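You operate a simulated robot arm through the tools that you are given. There is no shell and no other tool. Be economical: measure what you need, move in short steps, check, and stop when the job is done.

You run a simulated two-armed robot. Do the job below in one go: nothing can be reset, and whatever is moved stays where it is left.

Task
Pick up the oil can that says "Heavy" from the rack top with one hand, pass it to the other hand and put it on the right end of the crate table. Set down upright: oil can.

Only the result counts: the job must be done as asked and must still hold three seconds after the hand-in. Knocking over, shifting, dropping, spilling or breaking anything else fails it.

Robot
Two 6-joint arms with two-finger parallel grippers on one trunk, on a base that drives. Base frame: it is fixed to the floor where the robot stands at the start and does not move with it; the origin is under the middle of the robot, x ahead of it, y to its left, z up. Lengths are in cm, angles in degrees, forces in N, time in s.
The left shoulder is at the start at [6, 18.7, 129.7], the right one opposite. With the tool pointing down near the work surface each hand reaches from about 24 to 62 cm from the robot's upright axis, wherever it stands, measured 20 degrees to its own side. Places, roughly: right end of the crate table [-220, 320, 70]. Payload 1.57 kg a hand.
Tool frame (each hand has its own): the origin (TCP) lies between the finger pads and is the grasp point; the fingertips stand 3 cm ahead of it; z points along the fingers, y is the line along which they close. Largest opening 11 cm; finger width 2.4, thickness 1.2; the body of the gripper, 4.8 by 11.2 cm, starts 7.8 cm behind the TCP.
Orientation is that of the tool frame in the base frame, as a unit quaternion [x, y, z, w]. With the fingers straight down and closing along the base's y, the tool's x points along the base's -x, its y along +y and its z along -z.

Tools
- The arms move only by the tool servo_tool. It takes "left_steps", "right_steps" or both (then of equal length, played together; a hand with none holds still); each is a list of rows, each a list of 3 entries, a list of its own where there are three numbers: the turn, a rotation vector about the base's x, y, z in units of 6 degrees (1.0 is 6 degrees), then the shift along the base's x, y, z in units of 25 mm (1.0 is 25 mm), then the opening in per cent of the stroke, from 0 (shut) to 100 (fully open). In form: [[[rx, ry, rz], [tx, ty, tz], gripper], ...]. A call has 1 to 20 rows; each row shifts and turns the commanded pose from where the row before left it. A call with a number of a shift or a turn outside -1 to 1 is refused whole. A row lasts 0.2 s, in which the tool goes at most 5 cm and 8.6 degrees; a call with a longer step from one row to the next is refused whole, and so is a gripper value outside its range. Where a pose cannot be reached the arm comes as near as it can. A force on the tool above 40 N (or 10 N above the force at the start of the call, whichever is more), or a blocked arm, ends the call early, and 0.2 s more pass. The fingers move at their own pace (about 15.3 cm/s each) and stop on an object; they squeeze with about 33 N. The grip force told is the motor's: it shows also when the fingers shut on nothing. Time passes only in rows, and 0.2 s behind the last, so rows that do not move let the fingers close. It gives the time, the measured TCP pose, the force on the tool (base axes), the opening and the grip force at its end, in the units of the frame above (readings bear some noise), with the torque about the TCP (base axes, N m) and any sound that the robot's microphone picked up.
- Cameras (640 x 400 px; columns grow to the right, rows downward): "scene" is now at [0.13, -2.46, 183.48]; the picture's right is [-0.32, -0.95, 0.00], its down [-0.71, 0.24, -0.66] and it looks along [0.62, -0.21, -0.75] (base axes); focal length 265 px, centre (320, 200). "left" rides on the left gripper at [7, -1.6, -14.1] in its tool frame; the picture's right is [0.23, 0.97, 0.00], its down [-0.86, 0.20, -0.48] and it looks along [-0.47, 0.11, 0.88] (tool axes); focal length 222 px, centre (320, 200). "right" rides on the right gripper at [7, 1.6, -14.1] in its tool frame; the picture's right is [-0.23, 0.97, 0.00], its down [-0.86, -0.20, -0.48] and it looks along [-0.47, -0.11, 0.88] (tool axes); focal length 222 px, centre (320, 200). There is no depth. A picture from a camera that has moved, and an enlarged one, comes with that camera's place and axes in the base frame and with its lens. The place of the scene camera against the robot may be out by one fixed shift of up to 2.5 cm in any direction.
- capture(camera): a new picture of that camera. No time passes.
- move_column(by): slides the trunk up (or, below 0, down) by that many cm; the arms and the scene camera ride with it, the base frame stays. It gives what a move gives, with no picture.
- base_move(legs): drives the robot by 1 to 6 legs, each [ahead, left, turn to the left] in cm, cm and degrees, along the robot's own axes; the way and the turn of a leg run together, so that a leg with both is an arc; at most 150 cm and 180 degrees a leg. The arms and the cameras ride along, it lands a little off, and it stops where it bumps. It gives what a move gives.
- head_to(pan, tilt): turns the head with the scene camera to pan (to the left, within 86 degrees either way) and tilt (down, from -29 to 69), counted from straight ahead of the robot. It gives what a move gives.
- inspect(camera, box): a new picture of the part [left, top, right, bottom] of that camera's present view, enlarged. No time passes.
- finish_job(): hands the job in; it is judged then, once.

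Work in short steps. Places have to be worked out from the pictures, the camera data and where the tool is seen: move nearer, look again, correct. Check each grasp and each placing, and mend what went wrong. You have 120 turns and 100 pictures in all, those below and enlarged ones among them. Open the grippers and draw the arms clear of the work before you hand the job in, unless the task says otherwise; then end with one line.

The tools are called after "Call:" as name(argument=value, ...) on one line, values as JSON. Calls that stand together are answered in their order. servo_tool: Moves the arms, as the interface text tells. Its arguments: {"type":"object","properties":{"left_steps":{"type":"array"},"right_steps":{"type":"array"}},"required":[]} The other tools are called the same way: move_column (by) slides the trunk up or down; base_move (legs) drives the base; head_to (pan, tilt) turns the head that bears the scene camera; capture (camera) takes a picture; inspect (camera, box) takes an enlarged picture of a part of a camera's view; finish_job () hands the job in.

At the start:

```text
time_s: 0.0
left_tool_pos: [33.87, 6.11, 139.97]
left_tool_rot: [0.0, 1.0, 0.0, 0.0]
left_ft_force: [0.0, -0.3, -0.3]
left_torque: [-0.04, -0.02, -0.01]
left_opening: 10.99
left_finger_force: 0.0
right_tool_pos: [27.46, -20.9, 142.42]
right_tool_rot: [0.0, 1.0, 0.0, 0.001]
right_ft_force: [0.8, -0.4, -0.4]
right_torque: [-0.03, -0.02, 0.01]
right_opening: 11.0
right_finger_force: 0.1
trunk travel left (down, up): [-92.5, 6.5]
robot x, y, heading: [-0.04, -0.16, 0.1]
head pan, tilt: [-18.9, 48.9]
```

scene: 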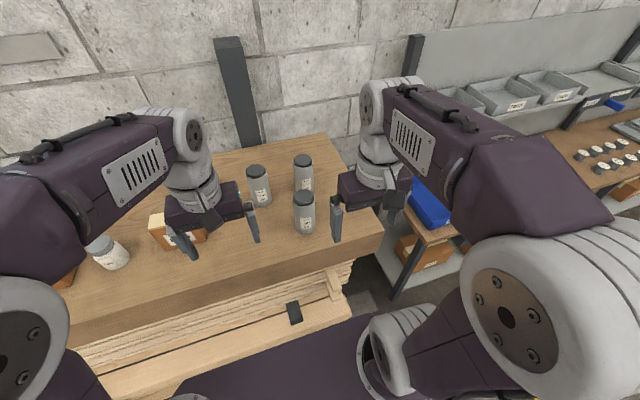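
right: 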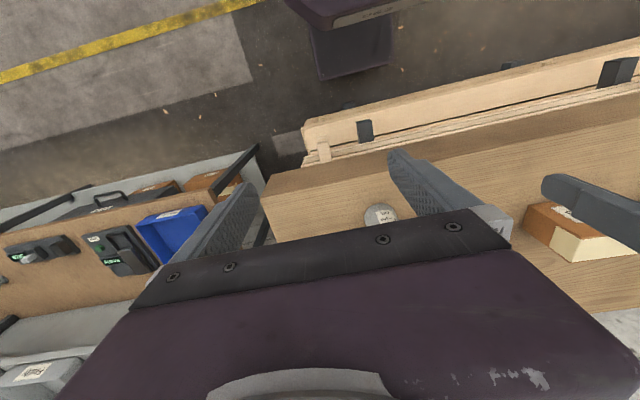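
left: 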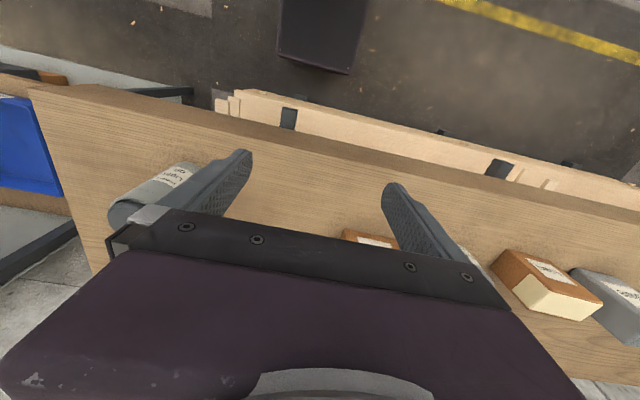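

I see three grey cans on the surface in front of me; I enlarge to read their labels.

Call:
inspect(camera="scene", box=[220, 140, 360, 240])

Call:
inspect(camera="scene", box=[60, 190, 220, 290])

```text
4.00 times, centred on (290, 190) of scene
camera zoom: at [0.13, -2.46, 183.48], right [-0.32, -0.95, 0.0], down [-0.71, 0.24, -0.66], along [0.62, -0.21, -0.75], focal length 1062 px, centre (440, 240)
```

zoom: 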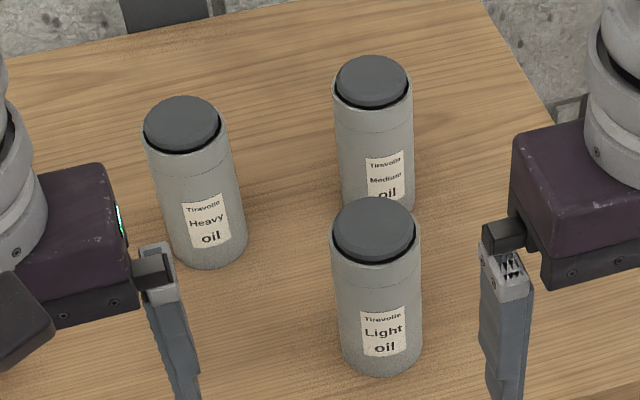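

```text
4.00 times, centred on (140, 240) of scene
camera zoom: at [0.13, -2.46, 183.48], right [-0.32, -0.95, 0.0], down [-0.71, 0.24, -0.66], along [0.62, -0.21, -0.75], focal length 1062 px, centre (1040, 40)
```

zoom: 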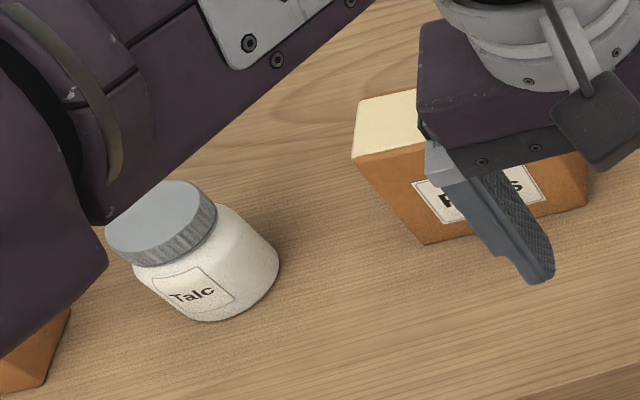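

"Heavy" is the back-left can, about [59, -2, ~118-133] by a rough estimate. I move the left hand up and then forward over it, to triangulate with its camera.

Call:
servo_tool(left_steps=[[[0, 0, 0], [0, 0, 1], 100], [[0, 0, 0], [0, 0, 1], 100], [[0, 0, 0], [0, 0, 1], 100], [[0, 0, 0], [0, 0, 1], 100], [[0, 0, 0], [1, -0.3, 0], 100], [[0, 0, 0], [1, -0.3, 0], 100], [[0, 0, 0], [1, -0.3, 0], 100], [[0, 0, 0], [1, -0.3, 0], 100], [[0, 0, 0], [1, -0.3, 0], 100], [[0, 0, 0], [1, -0.3, 0], 100], [[0, 0, 0], [1, -0.3, 0], 100], [[0, 0, 0], [0, 0, 0], 100]])

Call:
capture(camera="left")

Call:
capture(camera="scene")

```text
time_s: 2.6
left_tool_pos: [47.35, 2.6, 146.23]
left_tool_rot: [0.001, 1.0, 0.0, 0.0]
left_ft_force: [-0.2, 1.3, -0.4]
left_torque: [-0.04, -0.04, -0.02]
left_opening: 11.0
left_finger_force: 0.0
left hand out of reach, approached as far as the arm can: row 9, 10, 11
right_tool_pos: [27.42, -20.78, 142.53]
right_tool_rot: [0.0, 1.0, 0.0, 0.0]
right_ft_force: [-0.1, -0.1, -0.8]
right_torque: [0.01, 0.01, -0.01]
right_opening: 10.98
right_finger_force: 0.1
trunk travel left (down, up): [-92.5, 6.5]
robot x, y, heading: [-0.06, -0.1, 0.1]
head pan, tilt: [-18.9, 48.9]
```

```text
94 pictures are left
camera left: at [40.47, 0.76, 160.43], right [-0.23, 0.97, 0.0], down [0.85, 0.2, 0.48], along [0.47, 0.11, -0.88], focal length 222 px, centre (320, 200)
```

left: 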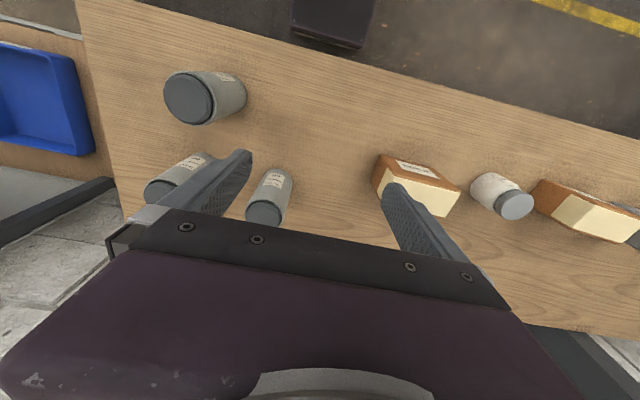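

```text
93 pictures are left
camera scene: at [0.18, -2.47, 183.48], right [-0.32, -0.95, 0.0], down [-0.71, 0.24, -0.66], along [0.62, -0.21, -0.75], focal length 265 px, centre (320, 200)
```

scene: 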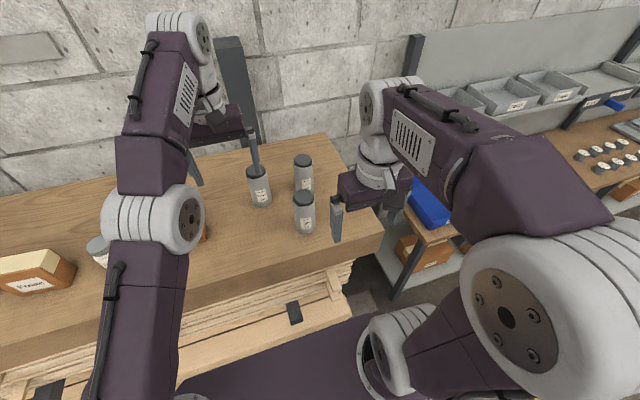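

Triangulating gives the Heavy can at about [60.5, -2.3], z 116–131, Ø≈6.5, with Medium about 15 cm to its right and Light at about [46, -13]. I will tilt the left hand to 30° below horizontal and yaw it 25° right for a low grasp, leaving the top free for the right hand.

Call:
servo_tool(left_steps=[[[0, -1, 0], [-0.2, 0.1, 0], 100], [[0, -1, 0], [-0.2, 0.1, 0], 100], [[0, -1, 0], [-0.2, 0.1, 0], 100], [[0, -1, 0], [-0.2, 0.1, -0.2], 100], [[0, -1, 0], [-0.2, 0.1, -0.2], 100], [[0, -1, 0], [0, 0.1, -0.2], 100], [[0, -1, 0], [0, 0.1, -0.2], 100], [[0, -1, 0], [0, 0.1, -0.2], 100], [[0, -1, 0], [0, 0.1, -0.2], 100], [[0, -1, 0], [0, 0.1, -0.2], 100], [[0, 0, -1], [0, 0, -0.2], 100], [[0, 0, -1], [0, 0, -0.2], 100], [[0, 0, -1], [0, 0, -0.2], 100], [[0, 0, -1], [0, 0, 0], 100], [[0, 0, 0], [0, 0, 0], 100]])

Call:
capture(camera="left")

Call:
capture(camera="scene")

```text
time_s: 5.8
left_tool_pos: [42.24, 0.2, 139.52]
left_tool_rot: [0.18, 0.847, -0.103, 0.489]
left_ft_force: [0.4, 0.0, 0.5]
left_torque: [-0.03, 0.0, 0.0]
left_opening: 10.99
left_finger_force: 0.1
left hand out of reach, approached as far as the arm can: row 14
right_tool_pos: [27.34, -20.85, 142.45]
right_tool_rot: [0.0, 1.0, 0.0, 0.0]
right_ft_force: [0.1, -0.5, 0.6]
right_torque: [0.03, -0.01, 0.01]
right_opening: 11.03
right_finger_force: 0.0
trunk travel left (down, up): [-92.5, 6.5]
robot x, y, heading: [-0.01, 0.0, -0.2]
head pan, tilt: [-18.9, 48.9]
```

```text
92 pictures are left
camera left: at [27.3, 5.11, 140.57], right [0.29, 0.94, -0.19], down [0.09, 0.17, 0.98], along [0.95, -0.3, -0.04], focal length 222 px, centre (320, 200)
```

left: 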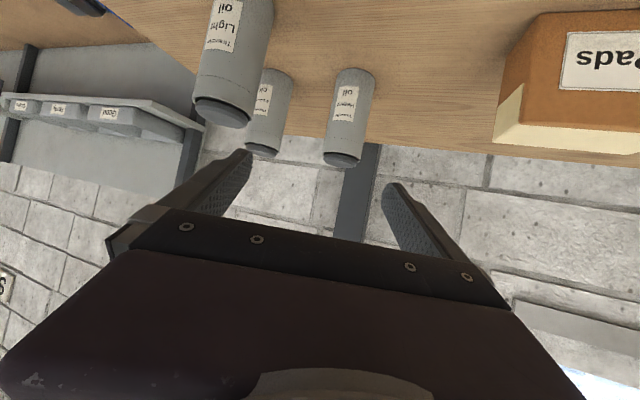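

```text
91 pictures are left
camera scene: at [0.09, -2.56, 183.48], right [-0.32, -0.95, 0.0], down [-0.71, 0.24, -0.66], along [0.62, -0.21, -0.75], focal length 265 px, centre (320, 200)
```

scene: 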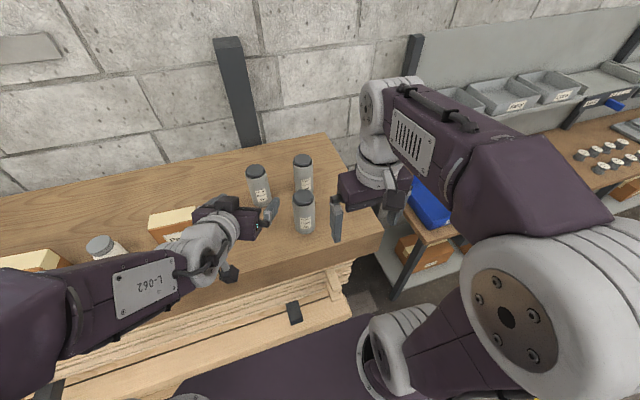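

The can row is in clear view; I enlarge the left view for better measurements.

Call:
inspect(camera="left", box=[240, 50, 400, 180])

Call:
inspect(camera="scene", box=[230, 140, 350, 240])

```text
3.08 times, centred on (320, 115) of left
camera zoom: at [27.3, 5.11, 140.57], right [0.29, 0.94, -0.19], down [0.09, 0.17, 0.98], along [0.95, -0.3, -0.04], focal length 684 px, centre (320, 462)
```

zoom: 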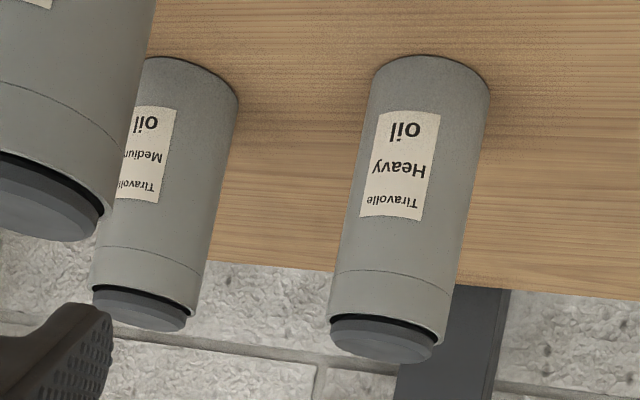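

```text
4.00 times, centred on (290, 190) of scene
camera zoom: at [0.09, -2.56, 183.48], right [-0.32, -0.95, 0.0], down [-0.71, 0.24, -0.66], along [0.62, -0.21, -0.75], focal length 1062 px, centre (440, 240)
```

zoom: 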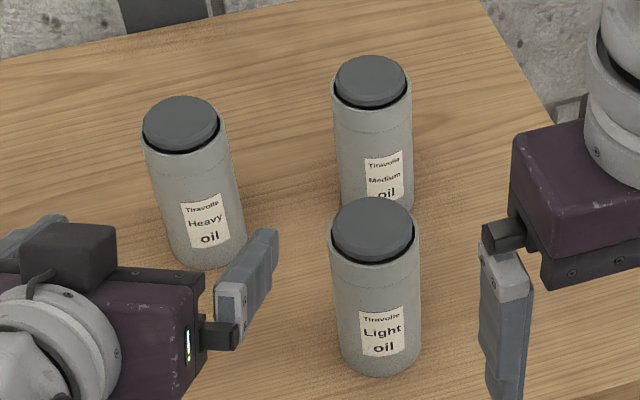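

My estimates put Heavy at about [59, -2.9], with some depth uncertainty. I lower the left hand to a pre-grasp pose about 16 cm back on the approach line and look again.

Call:
servo_tool(left_steps=[[[0, 0, 0], [0.2, 0.3, -0.5], 100], [[0, 0, 0], [0.2, 0.3, -0.5], 100], [[0, 0, 0], [0.2, 0.3, -0.8], 100], [[0, 0, 0], [0.1, 0.2, -0.8], 100], [[0, 0, 0], [0.1, 0.2, -0.8], 100], [[0, 0, 0], [0, 0, -0.8], 100], [[0, 0, 0], [0, 0, -0.6], 100], [[0, 0, 0], [0, 0, 0], 100]])

Call:
inspect(camera="left", box=[240, 90, 400, 220])

Call:
capture(camera="left")

```text
time_s: 7.6
left_tool_pos: [42.86, -2.02, 132.32]
left_tool_rot: [0.184, 0.847, -0.097, 0.489]
left_ft_force: [-0.2, 0.5, -1.0]
left_torque: [0.02, -0.02, -0.04]
left_opening: 11.0
left_finger_force: 0.0
left hand out of reach, approached as far as the arm can: row 1, 2, 3, 4, 5, 6, 7
right_tool_pos: [27.32, -20.69, 142.4]
right_tool_rot: [0.001, 1.0, 0.0, 0.0]
right_ft_force: [-0.5, 0.4, -0.2]
right_torque: [0.01, 0.0, -0.01]
right_opening: 11.0
right_finger_force: 0.1
trunk travel left (down, up): [-92.5, 6.5]
robot x, y, heading: [0.3, -0.05, -0.0]
head pan, tilt: [-18.9, 48.9]
```

```text
3.08 times, centred on (320, 155) of left
camera zoom: at [27.86, 2.69, 133.37], right [0.29, 0.94, -0.18], down [0.09, 0.16, 0.98], along [0.95, -0.3, -0.04], focal length 684 px, centre (320, 338)
```

zoom: 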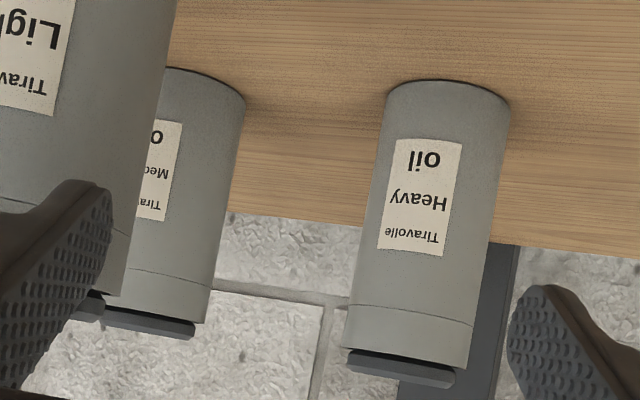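

```text
87 pictures are left
camera left: at [27.86, 2.69, 133.37], right [0.29, 0.94, -0.18], down [0.09, 0.16, 0.98], along [0.95, -0.3, -0.04], focal length 222 px, centre (320, 200)
```

left: 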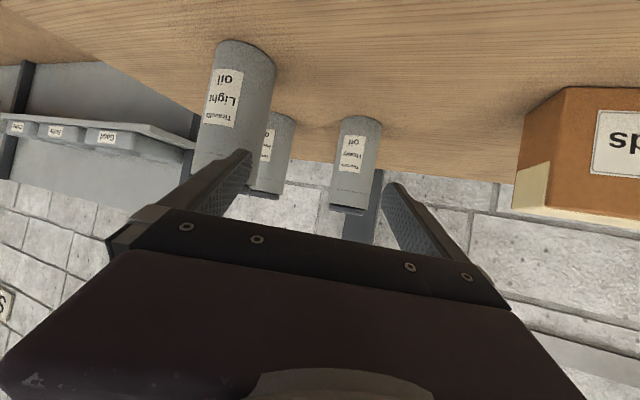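

Refined: Heavy is at about [59.8, -3.1], z 120–133.2, Ø 5.9; table z≈120. The retracted pose is too folded to reach, so I first shift left (+y) and forward at this height, and only then lower.

Call:
servo_tool(left_steps=[[[0, 0, 0], [0, 0.6, 0.2], 100], [[0, 0, 0], [0.4, 0.6, 0.2], 100], [[0, 0, 0], [0.6, 0.4, 0], 100], [[0, 0, 0], [0.6, 0, 0], 100], [[0, 0, 0], [0, 0, 0], 100]])

```text
time_s: 8.8
left_tool_pos: [44.28, -2.78, 133.26]
left_tool_rot: [0.177, 0.847, -0.105, 0.491]
left_ft_force: [0.3, -0.2, -0.1]
left_torque: [0.03, 0.0, -0.04]
left_opening: 11.01
left_finger_force: 0.1
left hand out of reach, approached as far as the arm can: row 1, 2, 3, 4
right_tool_pos: [27.39, -20.69, 142.44]
right_tool_rot: [0.0, 1.0, 0.001, 0.0]
right_ft_force: [-0.7, 0.8, -0.3]
right_torque: [0.0, 0.02, 0.02]
right_opening: 11.0
right_finger_force: 0.0
trunk travel left (down, up): [-92.5, 6.5]
robot x, y, heading: [-0.06, 0.4, 0.0]
head pan, tilt: [-18.9, 48.9]
```

It is stuck against some joint limit. I raise, undo part of the yaw, and shift left to see what frees it.

Call:
servo_tool(left_steps=[[[0, 0, 0], [0, 0, 0.8], 100], [[0, 0, 0], [0, 0.2, 0.8], 100], [[0, 0, 0], [0, 0.2, 0.8], 100], [[0, 0, 1], [0, 0.4, 0], 100], [[0, 0, 1], [0, 0.4, 0], 100], [[0, 0, 0], [0, 0.4, 0], 100], [[0, 0, 0], [0, 0.4, 0], 100], [[0, 0, 0], [0, 0, 0], 100]])

Call:
capture(camera="scene")

```text
time_s: 10.6
left_tool_pos: [44.32, 2.19, 139.2]
left_tool_rot: [0.09, 0.861, -0.052, 0.498]
left_ft_force: [0.2, -0.8, -0.5]
left_torque: [0.0, -0.01, 0.0]
left_opening: 11.0
left_finger_force: 0.0
right_tool_pos: [27.45, -20.79, 142.44]
right_tool_rot: [0.0, 1.0, 0.0, 0.0]
right_ft_force: [-0.4, 0.6, 0.5]
right_torque: [0.0, -0.01, 0.01]
right_opening: 11.01
right_finger_force: 0.0
trunk travel left (down, up): [-92.5, 6.5]
robot x, y, heading: [-0.23, -0.18, -0.0]
head pan, tilt: [-18.9, 48.9]
```

```text
86 pictures are left
camera scene: at [0.15, -2.53, 183.48], right [-0.32, -0.95, 0.0], down [-0.71, 0.24, -0.66], along [0.62, -0.21, -0.75], focal length 265 px, centre (320, 200)
```

scene: 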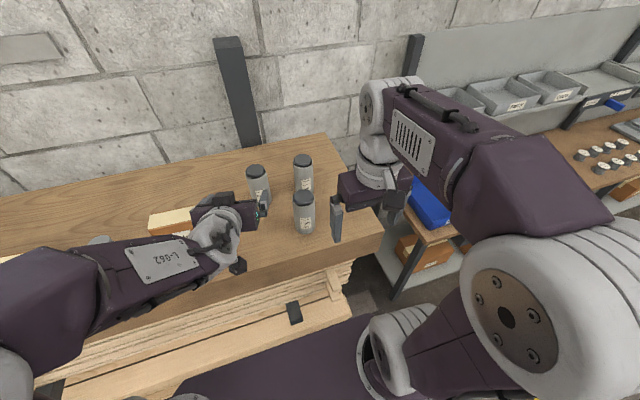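

Yaw -12° works. I now descend here (TCP near y=2, clear of Light) toward z≈125.

Call:
servo_tool(left_steps=[[[0, 0, 0], [0, 0, -0.7], 100], [[0, 0, 0], [0, 0, -0.7], 100], [[0, 0, 0], [0, 0, -0.7], 100], [[0, 0, 0], [0, 0, -0.7], 100], [[0, 0, 0], [0, 0, -0.7], 100], [[0, 0, 0], [0, 0, -0.7], 100], [[0, 0, 0], [0, 0, -0.7], 100], [[0, 0, 0], [0, 0, -0.7], 100], [[0, 0, 0], [0, 0, 0], 100]])

Call:
capture(camera="left")

```text
time_s: 12.6
left_tool_pos: [43.85, 0.92, 128.92]
left_tool_rot: [0.092, 0.862, -0.048, 0.496]
left_ft_force: [-0.7, -0.4, -0.2]
left_torque: [0.0, 0.05, 0.0]
left_opening: 10.99
left_finger_force: 0.0
left hand out of reach, approached as far as the arm can: row 5, 6, 7, 8
right_tool_pos: [27.3, -20.86, 142.56]
right_tool_rot: [0.001, 1.0, 0.0, 0.0]
right_ft_force: [-0.3, -0.2, 0.0]
right_torque: [-0.01, 0.02, 0.0]
right_opening: 11.0
right_finger_force: 0.1
trunk travel left (down, up): [-92.5, 6.5]
robot x, y, heading: [-0.01, -0.32, 0.0]
head pan, tilt: [-18.9, 48.9]
```

```text
85 pictures are left
camera left: at [28.29, 2.45, 130.02], right [0.09, 0.98, -0.19], down [0.06, 0.18, 0.98], along [0.99, -0.1, -0.04], focal length 222 px, centre (320, 200)
```

left: 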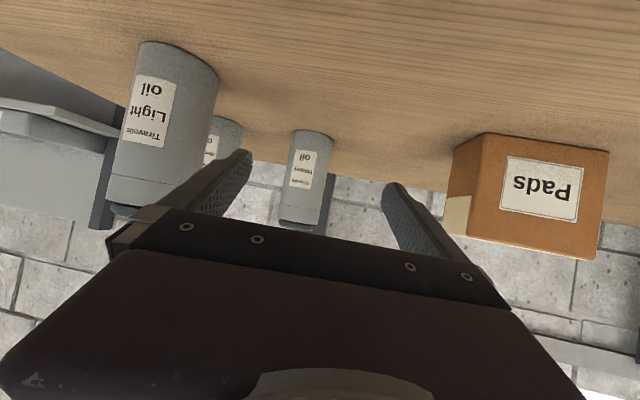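

The can sits along my approach line at [59.8, -3.2]. I advance 6 cm, edging down, and check reach.

Call:
servo_tool(left_steps=[[[0, 0, 0], [0.8, -0.2, 0], 100], [[0, 0, 0], [0.8, -0.2, -0.1], 100], [[0, 0, 0], [0.8, -0.2, -0.4], 100], [[0, 0, 0], [0, 0, -0.6], 100], [[0, 0, 0], [0, 0, 0], 100]])

Call:
capture(camera="left")

```text
time_s: 13.8
left_tool_pos: [50.0, -0.45, 126.31]
left_tool_rot: [0.091, 0.862, -0.049, 0.496]
left_ft_force: [-0.4, -0.5, 0.4]
left_torque: [-0.01, 0.01, -0.01]
left_opening: 10.99
left_finger_force: 0.1
right_tool_pos: [27.38, -20.76, 142.51]
right_tool_rot: [0.0, 1.0, 0.0, 0.0]
right_ft_force: [-0.3, -0.7, -0.1]
right_torque: [-0.02, 0.01, 0.0]
right_opening: 11.0
right_finger_force: 0.0
trunk travel left (down, up): [-92.5, 6.5]
robot x, y, heading: [-0.08, 0.1, -0.0]
head pan, tilt: [-18.9, 48.9]
```

```text
84 pictures are left
camera left: at [34.26, 1.05, 127.37], right [0.09, 0.98, -0.19], down [0.06, 0.19, 0.98], along [0.99, -0.1, -0.04], focal length 222 px, centre (320, 200)
```

left: 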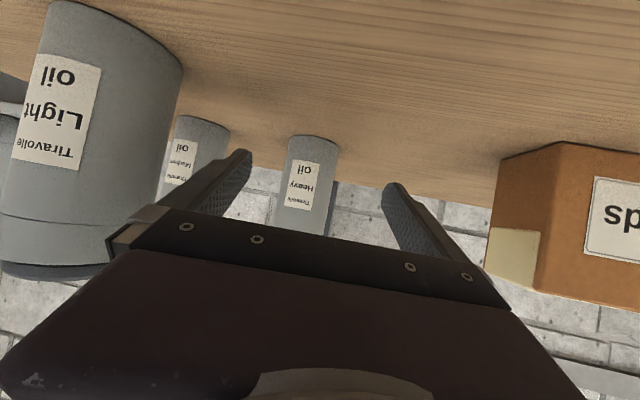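

All is consistent: can axis at about [59.3, -3.3]. I advance the last 9 cm gently so the can sits between the open fingers.

Call:
servo_tool(left_steps=[[[0, 0, 0], [0.6, -0.19, -0.1], 100], [[0, 0, 0], [0.6, -0.19, -0.1], 100], [[0, 0, 0], [0.6, -0.19, -0.1], 100], [[0, 0, 0], [0.5, -0.16, -0.1], 100], [[0, 0, 0], [0.5, -0.16, -0.1], 100], [[0, 0, 0], [0.4, -0.12, 0], 100], [[0, 0, 0], [0.4, -0.12, 0], 100], [[0, 0, 0], [0, 0, 0], 100]])

Call:
capture(camera="left")

Call:
inspect(camera="scene", box=[190, 140, 350, 240])

```text
time_s: 15.6
left_tool_pos: [58.92, -3.48, 124.97]
left_tool_rot: [0.09, 0.861, -0.052, 0.498]
left_ft_force: [0.4, -0.4, -0.6]
left_torque: [0.0, 0.0, 0.0]
left_opening: 11.0
left_finger_force: 0.0
right_tool_pos: [27.34, -20.73, 142.48]
right_tool_rot: [0.001, 1.0, 0.0, 0.0]
right_ft_force: [-0.2, -0.3, -0.7]
right_torque: [0.01, 0.01, 0.01]
right_opening: 11.02
right_finger_force: 0.1
trunk travel left (down, up): [-92.5, 6.5]
robot x, y, heading: [-0.17, 0.18, -0.1]
head pan, tilt: [-18.9, 48.9]
```

```text
83 pictures are left
camera left: at [43.24, -1.82, 125.95], right [0.09, 0.98, -0.2], down [0.05, 0.19, 0.98], along [0.99, -0.1, -0.04], focal length 222 px, centre (320, 200)
```

left: 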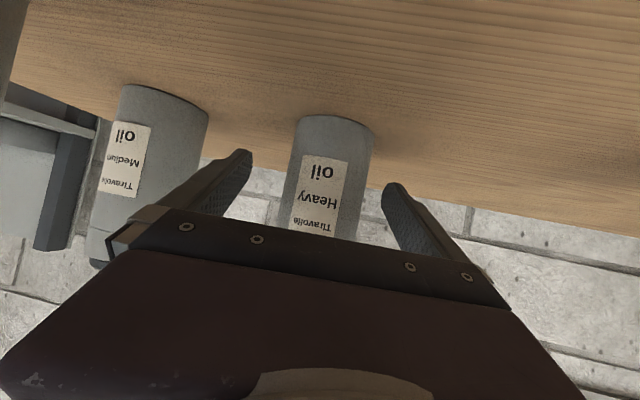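

```text
4.00 times, centred on (270, 190) of scene
camera zoom: at [0.14, -2.47, 183.48], right [-0.32, -0.95, 0.0], down [-0.71, 0.24, -0.66], along [0.62, -0.21, -0.75], focal length 1062 px, centre (520, 240)
```

zoom: 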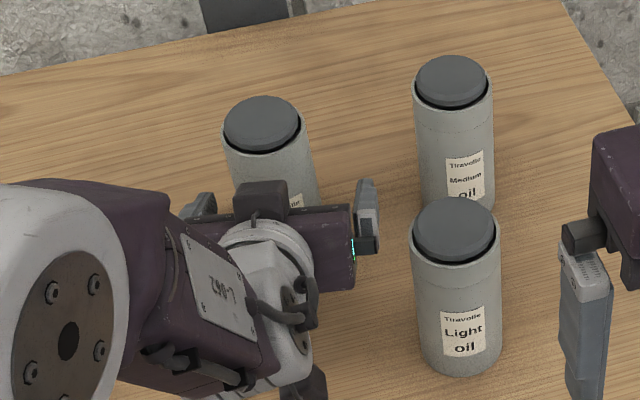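

The can is centred between the fingers, its axis perhaps 1–1.5 cm beyond the TCP. I advance 1.2 cm more and close.

Call:
servo_tool(left_steps=[[[0, 0, 0], [0.45, -0.06, 0], 100], [[0, 0, 0], [0, 0, 0], 100], [[0, 0, 0], [0, 0, 0], 40], [[0, 0, 0], [0, 0, 0], 0], [[0, 0, 0], [0, 0, 0], 0], [[0, 0, 0], [0, 0, 0], 0], [[0, 0, 0], [0, 0, 0], 0]])

Call:
capture(camera="left")

```text
time_s: 17.2
left_tool_pos: [59.87, -3.61, 124.87]
left_tool_rot: [0.09, 0.862, -0.052, 0.497]
left_ft_force: [0.0, 0.6, -0.2]
left_torque: [0.06, 0.05, 0.04]
left_opening: 5.96
left_finger_force: 32.8
right_tool_pos: [27.46, -20.73, 142.43]
right_tool_rot: [0.0, 1.0, 0.0, 0.0]
right_ft_force: [-0.6, 0.3, 0.2]
right_torque: [-0.04, 0.01, -0.02]
right_opening: 11.0
right_finger_force: 0.0
trunk travel left (down, up): [-92.5, 6.5]
robot x, y, heading: [0.33, -0.12, -0.1]
head pan, tilt: [-18.9, 48.9]
```

```text
81 pictures are left
camera left: at [44.28, -2.0, 125.9], right [0.09, 0.98, -0.2], down [0.05, 0.19, 0.98], along [0.99, -0.1, -0.04], focal length 222 px, centre (320, 200)
```

left: 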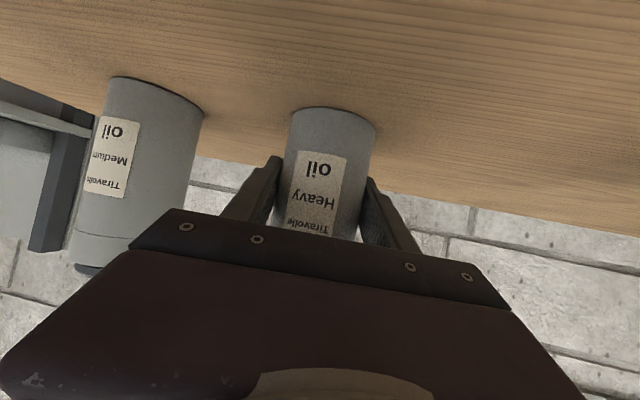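

Gripped (5.96 cm). I lift straight up about 14 cm.

Call:
servo_tool(left_steps=[[[0, 0, 0], [0, 0, 0.4], 0], [[0, 0, 0], [0, 0, 0.6], 0], [[0, 0, 0], [0, 0, 0.8], 0], [[0, 0, 0], [-0.2, 0, 0.8], 0], [[0, 0, 0], [-0.3, 0.1, 0.8], 0], [[0, 0, 0], [-0.3, 0.1, 0.8], 0], [[0, 0, 0], [-0.3, 0.1, 0.8], 0], [[0, 0, 0], [-0.3, 0.1, 0.8], 0], [[0, 0, 0], [0, 0, 0], 0]])

Call:
capture(camera="scene")

```text
time_s: 19.2
left_tool_pos: [56.64, -2.43, 139.45]
left_tool_rot: [0.091, 0.861, -0.053, 0.498]
left_ft_force: [0.7, -0.1, -2.5]
left_torque: [-0.01, 0.01, 0.02]
left_opening: 5.96
left_finger_force: 32.9
right_tool_pos: [27.41, -20.84, 142.43]
right_tool_rot: [0.0, 1.0, 0.0, 0.001]
right_ft_force: [-0.8, 0.2, -0.1]
right_torque: [-0.03, 0.0, 0.03]
right_opening: 11.0
right_finger_force: 0.1
trunk travel left (down, up): [-92.5, 6.5]
robot x, y, heading: [0.02, 0.15, 0.1]
head pan, tilt: [-18.9, 48.9]
```

```text
80 pictures are left
camera scene: at [0.21, -2.47, 183.47], right [-0.32, -0.95, 0.0], down [-0.71, 0.24, -0.66], along [0.62, -0.21, -0.75], focal length 265 px, centre (320, 200)
```

scene: 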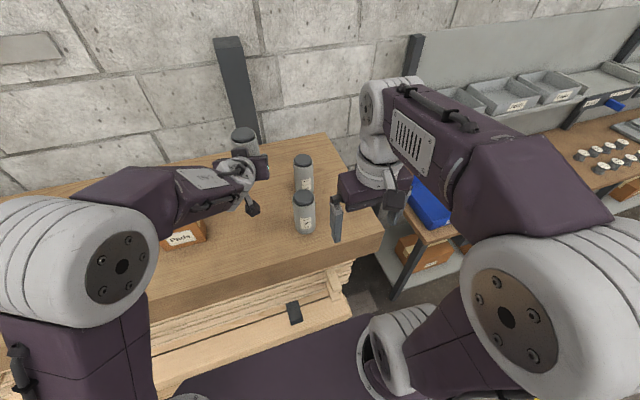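

The can is lifted (about 2.5 N). Before backing away I look left and right to learn the surroundings.

Call:
head_to(pan=86, tilt=25)

Call:
capture(camera="scene")

Call:
head_to(pan=-86, tilt=25)

Call:
capture(camera="scene")

```text
time_s: 21.0
left_tool_pos: [56.6, -2.37, 139.39]
left_tool_rot: [0.091, 0.861, -0.052, 0.498]
left_ft_force: [0.1, 0.1, -2.4]
left_torque: [-0.02, 0.0, 0.01]
left_opening: 5.94
left_finger_force: 32.9
right_tool_pos: [27.45, -20.77, 142.41]
right_tool_rot: [0.001, 1.0, 0.0, 0.0]
right_ft_force: [-0.3, 0.6, 0.2]
right_torque: [0.0, -0.02, 0.02]
right_opening: 10.98
right_finger_force: 0.0
trunk travel left (down, up): [-92.5, 6.5]
robot x, y, heading: [-0.51, -0.05, 0.1]
head pan, tilt: [85.9, 25.0]
```

```text
79 pictures are left
camera scene: at [-6.53, 9.25, 187.08], right [1.0, -0.07, 0.0], down [-0.03, -0.42, -0.91], along [0.06, 0.9, -0.42], focal length 265 px, centre (320, 200)
```

scene: 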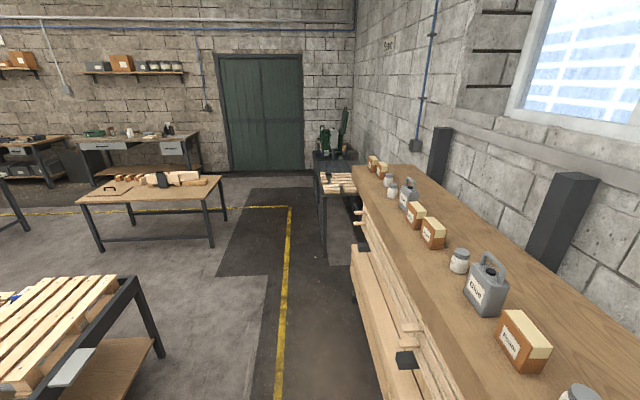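

```text
time_s: 23.6
left_tool_pos: [56.48, -2.42, 139.56]
left_tool_rot: [0.091, 0.861, -0.053, 0.497]
left_ft_force: [0.4, -0.1, -3.5]
left_torque: [-0.02, 0.02, -0.06]
left_opening: 5.95
left_finger_force: 33.4
right_tool_pos: [27.37, -20.85, 142.58]
right_tool_rot: [0.0, 1.0, 0.0, 0.0]
right_ft_force: [-0.1, -0.5, 0.9]
right_torque: [0.01, 0.01, 0.01]
right_opening: 11.01
right_finger_force: 0.0
trunk travel left (down, up): [-92.5, 6.5]
robot x, y, heading: [-0.17, -0.11, -0.1]
head pan, tilt: [-85.9, 25.0]
```

```text
78 pictures are left
camera scene: at [-6.52, -9.13, 187.08], right [-1.0, -0.07, 0.0], down [-0.03, 0.42, -0.91], along [0.06, -0.9, -0.42], focal length 265 px, centre (320, 200)
```

scene: 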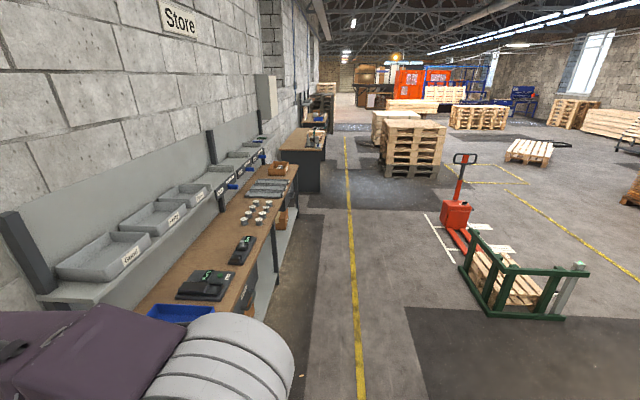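

The destination lies on the wooden table at about x -105..-245, y 265..340. First I back 40 cm off the rack, where the floor looks clear, then hand over.

Call:
base_move(legs=[[-40, 0, 0]])

Call:
head_to(pan=0, tilt=45)

Call:
capture(camera="scene")

```text
time_s: 26.1
left_tool_pos: [17.02, -2.24, 139.3]
left_tool_rot: [0.09, 0.862, -0.052, 0.496]
left_ft_force: [0.0, -0.7, -2.9]
left_torque: [0.02, -0.01, -0.03]
left_opening: 5.98
left_finger_force: 33.0
right_tool_pos: [-12.18, -20.75, 142.46]
right_tool_rot: [-0.001, 1.0, 0.001, -0.002]
right_ft_force: [0.8, -0.6, 0.3]
right_torque: [0.02, 0.0, 0.02]
right_opening: 11.01
right_finger_force: 0.1
trunk travel left (down, up): [-92.5, 6.5]
robot x, y, heading: [-39.87, 0.01, 0.1]
head pan, tilt: [-85.9, 25.0]
```

```text
time_s: 27.7
left_tool_pos: [16.67, -2.23, 139.55]
left_tool_rot: [0.09, 0.862, -0.052, 0.497]
left_ft_force: [-0.2, 0.0, -2.7]
left_torque: [-0.03, 0.02, -0.02]
left_opening: 5.96
left_finger_force: 33.2
right_tool_pos: [-12.45, -20.84, 142.49]
right_tool_rot: [-0.002, 1.0, 0.0, 0.0]
right_ft_force: [1.0, -0.2, -0.1]
right_torque: [0.0, 0.03, -0.02]
right_opening: 11.01
right_finger_force: 0.1
trunk travel left (down, up): [-92.5, 6.5]
robot x, y, heading: [-39.81, 0.04, -0.0]
head pan, tilt: [0.0, 45.0]
```

```text
77 pictures are left
camera scene: at [-39.01, 0.0, 184.02], right [0.0, -1.0, 0.0], down [-0.71, 0.0, -0.71], along [0.71, 0.0, -0.71], focal length 265 px, centre (320, 200)
```

scene: 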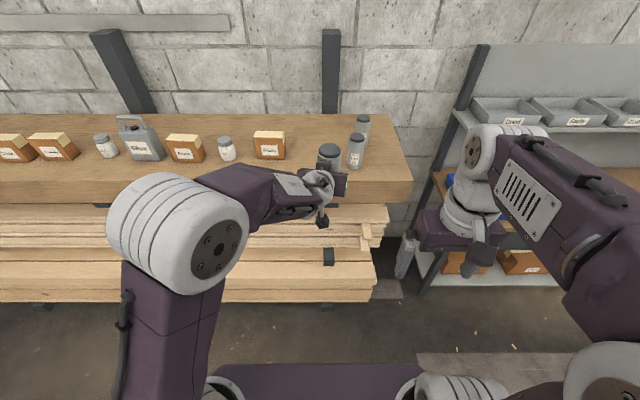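

I lower the can to a spot where both hands reach: left TCP to about [10.5, -4, 125] (50 cm ahead of the robot), in free air.

Call:
servo_tool(left_steps=[[[0, 0, 0], [-0.3, -0.1, -0.6], 0], [[0, 0, 0], [-0.3, -0.1, -0.6], 0], [[0, 0, 0], [-0.3, -0.1, -0.7], 0], [[0, 0, 0], [-0.3, -0.1, -0.7], 0], [[0, 0, 0], [-0.3, -0.1, -0.7], 0], [[0, 0, 0], [-0.3, -0.1, -0.7], 0], [[0, 0, 0], [-0.3, -0.1, -0.7], 0], [[0, 0, 0], [-0.3, 0, -0.7], 0], [[0, 0, 0], [0, 0, -0.4], 0], [[0, 0, 0], [0, 0, 0], 0]])

```text
time_s: 29.9
left_tool_pos: [10.8, -4.17, 124.95]
left_tool_rot: [0.089, 0.861, -0.052, 0.498]
left_ft_force: [0.1, -0.3, -3.7]
left_torque: [0.03, -0.02, -0.05]
left_opening: 5.95
left_finger_force: 33.1
right_tool_pos: [-12.37, -20.72, 142.57]
right_tool_rot: [-0.002, 1.0, 0.0, -0.001]
right_ft_force: [0.6, 0.5, -0.2]
right_torque: [0.0, 0.01, 0.01]
right_opening: 10.97
right_finger_force: 0.0
trunk travel left (down, up): [-92.5, 6.5]
robot x, y, heading: [-39.87, -0.02, 0.1]
head pan, tilt: [0.0, 45.0]
```

For the right hand's top-down reach, lower heights are better, so I lower the can another 12 cm.

Call:
servo_tool(left_steps=[[[0, 0, 0], [0, 0, -0.6], 0], [[0, 0, 0], [0, 0, -0.7], 0], [[0, 0, 0], [0, 0, -0.7], 0], [[0, 0, 0], [0, 0, -0.7], 0], [[0, 0, 0], [0, 0, -0.7], 0], [[0, 0, 0], [0, 0, -0.7], 0], [[0, 0, 0], [0, 0, -0.7], 0], [[0, 0, 0], [0, 0, 0], 0]], right_steps=[[[0, 0, 0], [0.5, 0, 0], 100], [[0, 0, 0], [0.8, 0, 0], 100], [[0, 0, 0], [0.8, 0, 0], 100], [[0, 0, 0], [0.8, 0, 0], 100], [[0, 0, 0], [0.8, 0, -0.2], 100], [[0, 0, 0], [0.8, 0, -0.2], 100], [[0, 0, 0], [0.8, 0, -0.2], 100], [[0, 0, 0], [0, 0, 0], 100]])

Call:
capture(camera="right")

Call:
capture(camera="scene")

```text
time_s: 31.7
left_tool_pos: [13.15, -7.52, 115.41]
left_tool_rot: [0.09, 0.862, -0.047, 0.496]
left_ft_force: [0.3, 0.4, -3.4]
left_torque: [-0.03, 0.02, 0.04]
left_opening: 5.97
left_finger_force: 32.5
left hand out of reach, approached as far as the arm can: row 2, 3, 4, 5, 6, 7
right_tool_pos: [0.89, -20.7, 141.13]
right_tool_rot: [-0.001, 1.0, 0.0, 0.0]
right_ft_force: [0.4, -0.2, 0.1]
right_torque: [-0.02, -0.02, 0.01]
right_opening: 10.99
right_finger_force: 0.2
trunk travel left (down, up): [-92.5, 6.5]
robot x, y, heading: [-39.73, -0.07, 0.3]
head pan, tilt: [0.0, 45.0]
```

```text
76 pictures are left
camera right: at [-6.12, -19.12, 155.25], right [0.22, 0.97, 0.0], down [0.86, -0.2, 0.48], along [0.47, -0.11, -0.88], focal length 222 px, centre (320, 200)
```

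right: 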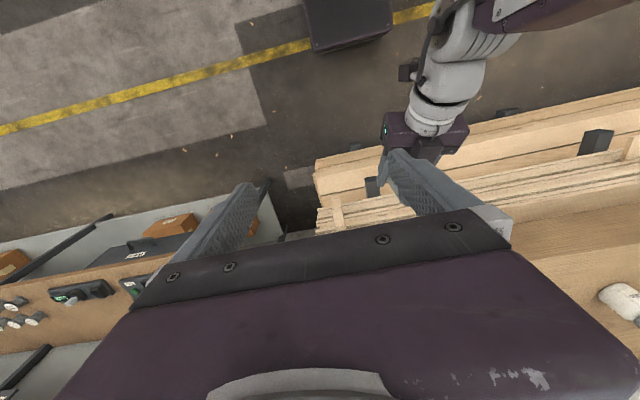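

```text
75 pictures are left
camera scene: at [-38.96, 0.01, 184.02], right [0.0, -1.0, 0.0], down [-0.71, 0.0, -0.71], along [0.71, 0.0, -0.71], focal length 265 px, centre (320, 200)
```

scene: 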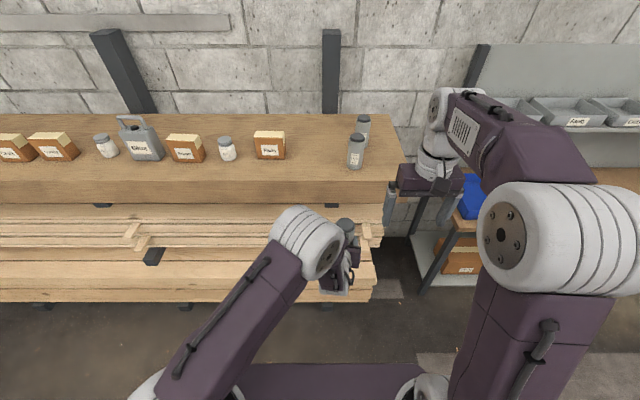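

Left settled with the can at [13.2, -7.5], top ≈124. I bring the right hand above it at z≈134 and verify before descending.

Call:
servo_tool(right_steps=[[[0, 0, 0], [0.8, 0, 0], 100], [[0, 0, 0], [0.8, 0, -0.2], 100], [[0, 0, 0], [0.8, 0.1, -0.3], 100], [[0, 0, 0], [0.8, 0.3, -0.4], 100], [[0, 0, 0], [0.8, 0.5, -0.4], 100], [[0, 0, 0], [0.8, 0.7, -0.5], 100], [[0, 0, 0], [0.1, 0.9, -0.5], 100], [[0, 0, 0], [0, 0.9, -0.5], 100], [[0, 0, 0], [0, 0.9, 0], 100], [[0, 0, 0], [0, 0.9, 0], 100], [[0, 0, 0], [0, 0, 0], 100]])

Call:
capture(camera="right")

Call:
capture(camera="scene")

```text
time_s: 34.1
left_tool_pos: [13.19, -7.47, 115.47]
left_tool_rot: [0.091, 0.862, -0.048, 0.496]
left_ft_force: [0.0, 1.0, -2.5]
left_torque: [0.01, 0.0, 0.04]
left_opening: 5.96
left_finger_force: 33.1
right_tool_pos: [12.97, -7.77, 133.73]
right_tool_rot: [-0.002, 1.0, 0.0, 0.0]
right_ft_force: [-0.4, -0.3, -0.2]
right_torque: [-0.04, 0.02, 0.02]
right_opening: 10.99
right_finger_force: 0.1
trunk travel left (down, up): [-92.5, 6.5]
robot x, y, heading: [-39.79, -0.17, 0.3]
head pan, tilt: [0.0, 45.0]
```

```text
74 pictures are left
camera right: at [5.94, -6.27, 147.93], right [0.22, 0.97, 0.0], down [0.86, -0.2, 0.48], along [0.47, -0.11, -0.88], focal length 222 px, centre (320, 200)
```

right: 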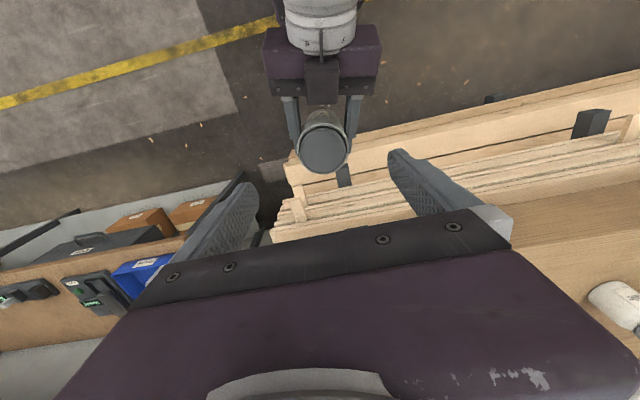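

```text
73 pictures are left
camera scene: at [-38.96, -0.02, 184.02], right [0.0, -1.0, 0.0], down [-0.71, 0.0, -0.71], along [0.71, 0.0, -0.71], focal length 265 px, centre (320, 200)
```

scene: 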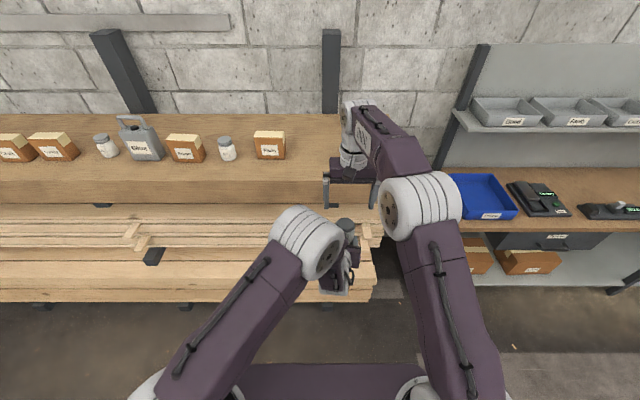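

The cap computes to [12.75, -7.5], right under the right TCP. I descend 12 cm to z≈121.6 with the gripper open.

Call:
servo_tool(right_steps=[[[0, 0, 0], [-0.05, 0.05, -0.6], 100], [[0, 0, 0], [-0.05, 0.05, -0.6], 100], [[0, 0, 0], [0, 0, -0.6], 100], [[0, 0, 0], [0, 0, -0.6], 100], [[0, 0, 0], [0, 0, -0.6], 100], [[0, 0, 0], [0, 0, -0.6], 100], [[0, 0, 0], [0, 0, -0.6], 100], [[0, 0, 0], [0, 0, -0.6], 100], [[0, 0, 0], [0, 0, 0], 100]])

Call:
capture(camera="right")

Call:
inspect(camera="scene", box=[290, 160, 450, 300])

```text
time_s: 36.1
left_tool_pos: [13.18, -7.42, 115.49]
left_tool_rot: [0.09, 0.862, -0.047, 0.497]
left_ft_force: [0.6, -0.3, -2.8]
left_torque: [-0.02, 0.01, 0.0]
left_opening: 5.95
left_finger_force: 33.2
right_tool_pos: [12.84, -7.57, 122.02]
right_tool_rot: [-0.002, 1.0, 0.001, 0.0]
right_ft_force: [0.3, 0.0, 0.0]
right_torque: [-0.01, 0.0, 0.03]
right_opening: 10.99
right_finger_force: 0.1
trunk travel left (down, up): [-92.5, 6.5]
robot x, y, heading: [-39.63, -0.1, 0.0]
head pan, tilt: [0.0, 45.0]
```

```text
72 pictures are left
camera right: at [5.86, -5.95, 136.15], right [0.22, 0.97, 0.0], down [0.86, -0.2, 0.48], along [0.47, -0.11, -0.88], focal length 222 px, centre (320, 200)
```

right: 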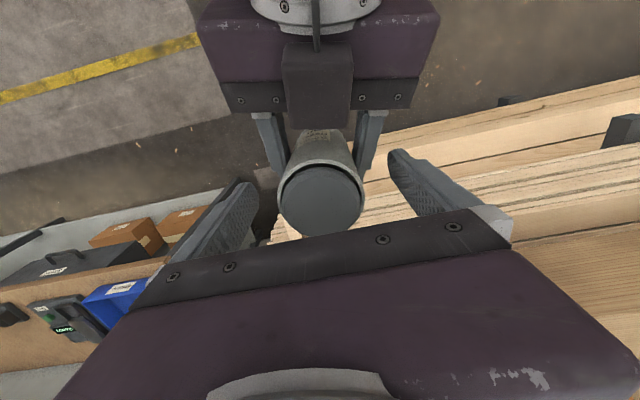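

```text
2.86 times, centred on (370, 230) of scene
camera zoom: at [-38.95, 0.0, 184.02], right [0.0, -1.0, 0.0], down [-0.71, 0.0, -0.71], along [0.71, 0.0, -0.71], focal length 758 px, centre (177, 114)
```

zoom: 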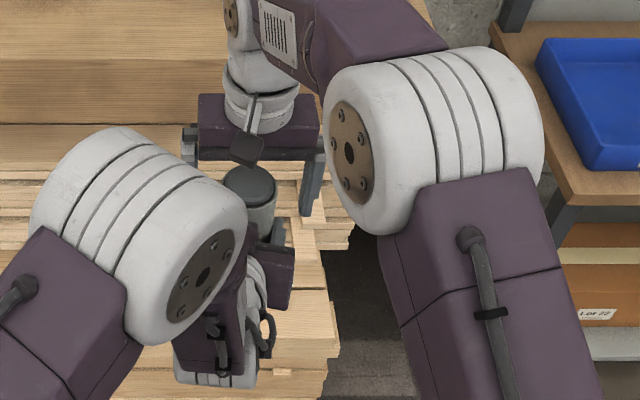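

Aligned; the can top is about 2 cm above the right TCP. I lower 0.4 cm and close the right gripper while the left holds.

Call:
servo_tool(right_steps=[[[0, 0, 0], [-0.05, 0, -0.2], 100], [[0, 0, 0], [0, 0, 0], 60], [[0, 0, 0], [0, 0, 0], 0], [[0, 0, 0], [0, 0, 0], 0], [[0, 0, 0], [0, 0, 0], 0], [[0, 0, 0], [0, 0, 0], 0]])

Call:
capture(camera="right")

```text
time_s: 37.5
left_tool_pos: [13.19, -7.4, 115.53]
left_tool_rot: [0.09, 0.862, -0.048, 0.497]
left_ft_force: [-1.3, 0.0, -2.8]
left_torque: [-0.79, 0.05, -0.02]
left_opening: 5.96
left_finger_force: 33.3
right_tool_pos: [12.78, -7.47, 121.58]
right_tool_rot: [-0.001, 1.0, 0.0, 0.001]
right_ft_force: [1.0, 0.7, 0.4]
right_torque: [0.84, -0.11, 0.0]
right_opening: 5.94
right_finger_force: 33.2
trunk travel left (down, up): [-92.5, 6.5]
robot x, y, heading: [-39.68, 0.27, 0.2]
head pan, tilt: [0.0, 45.0]
```

```text
70 pictures are left
camera right: at [5.74, -5.91, 135.67], right [0.22, 0.97, 0.0], down [0.86, -0.2, 0.48], along [0.47, -0.11, -0.88], focal length 222 px, centre (320, 200)
```

right: 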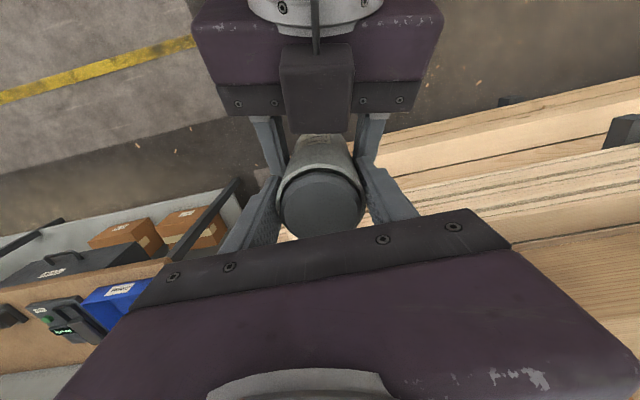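

Both hands hold the can. I open the left hand, then lift the can up out of it with the right.

Call:
servo_tool(left_steps=[[[0, 0, 0], [0, 0, 0], 50], [[0, 0, 0], [0, 0, 0], 100], [[0, 0, 0], [0, 0, 0], 100], [[0, 0, 0], [0, 0, 0], 100]])

Call:
capture(camera="right")

```text
time_s: 38.5
left_tool_pos: [13.22, -7.46, 115.45]
left_tool_rot: [0.089, 0.862, -0.047, 0.496]
left_ft_force: [-0.3, -0.3, -0.2]
left_torque: [-0.03, -0.03, -0.01]
left_opening: 11.0
left_finger_force: 0.2
right_tool_pos: [12.77, -7.44, 121.44]
right_tool_rot: [-0.002, 1.0, 0.0, 0.0]
right_ft_force: [-0.7, -1.1, -0.5]
right_torque: [-0.04, -0.02, -0.01]
right_opening: 5.94
right_finger_force: 32.6
trunk travel left (down, up): [-92.5, 6.5]
robot x, y, heading: [-39.69, -0.35, 0.2]
head pan, tilt: [0.0, 45.0]
```

```text
69 pictures are left
camera right: at [5.74, -5.92, 135.67], right [0.22, 0.97, 0.0], down [0.86, -0.2, 0.48], along [0.47, -0.11, -0.88], focal length 222 px, centre (320, 200)
```

right: 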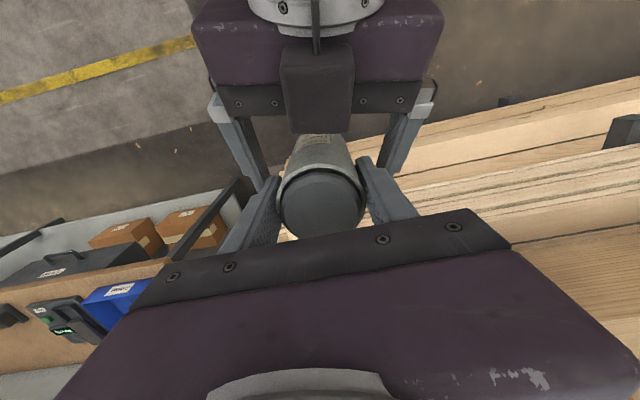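

The can is held by the right hand alone (left fully open). I move the can forward 4 cm out of the left fingers, then up and to the right.

Call:
servo_tool(right_steps=[[[0, 0, 0], [0.5, 0, 0.1], 0], [[0, 0, 0], [0.6, 0, 0.1], 0], [[0, 0, 0], [0.5, 0, 0.5], 0], [[0, 0, 0], [0, 0, 0.7], 0], [[0, 0, 0], [0, 0, 0.7], 0], [[0, 0, 0], [0, 0, 0.7], 0], [[0, 0, 0], [0, 0, 0.7], 0], [[0, 0, 0], [0, -0.5, 0.7], 0], [[0, 0, 0], [0, -0.8, 0], 0], [[0, 0, 0], [0, -0.8, 0], 0], [[0, 0, 0], [0, -0.8, 0], 0], [[0, 0, 0], [0, -0.8, 0], 0], [[0, 0, 0], [0, -0.8, 0], 0], [[0, 0, 0], [0, 0, 0], 0]])

Call:
capture(camera="scene")

Call:
capture(camera="right")

```text
time_s: 41.5
left_tool_pos: [13.22, -7.51, 115.42]
left_tool_rot: [0.09, 0.862, -0.047, 0.496]
left_ft_force: [-0.1, -0.8, 0.3]
left_torque: [0.01, -0.04, -0.01]
left_opening: 10.99
left_finger_force: 0.0
right_tool_pos: [16.68, -18.73, 131.99]
right_tool_rot: [-0.002, 1.0, 0.0, 0.0]
right_ft_force: [0.0, -0.4, -2.0]
right_torque: [0.01, -0.02, -0.03]
right_opening: 5.95
right_finger_force: 33.2
trunk travel left (down, up): [-92.5, 6.5]
robot x, y, heading: [-39.75, -0.04, 0.1]
head pan, tilt: [0.0, 45.0]
```

```text
68 pictures are left
camera scene: at [-38.92, 0.03, 184.02], right [0.0, -1.0, 0.0], down [-0.71, 0.0, -0.71], along [0.71, 0.0, -0.71], focal length 265 px, centre (320, 200)
```

scene: 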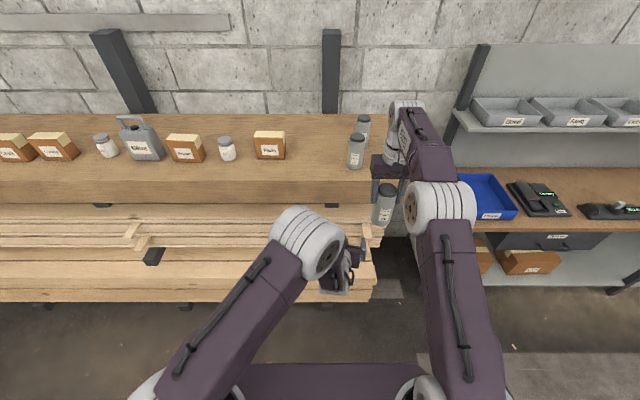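

```text
67 pictures are left
camera right: at [9.77, -17.21, 146.13], right [0.22, 0.97, 0.0], down [0.86, -0.2, 0.48], along [0.47, -0.11, -0.88], focal length 222 px, centre (320, 200)
```

right: 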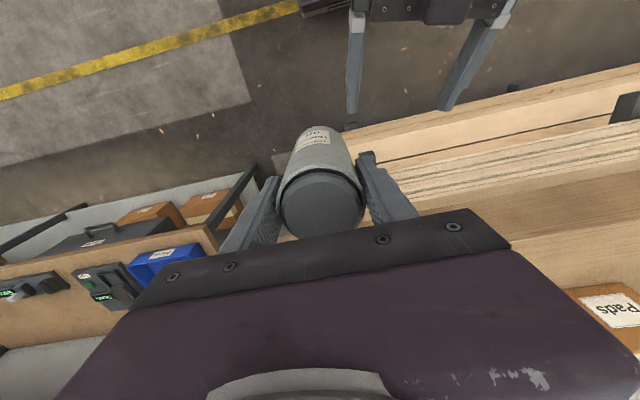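

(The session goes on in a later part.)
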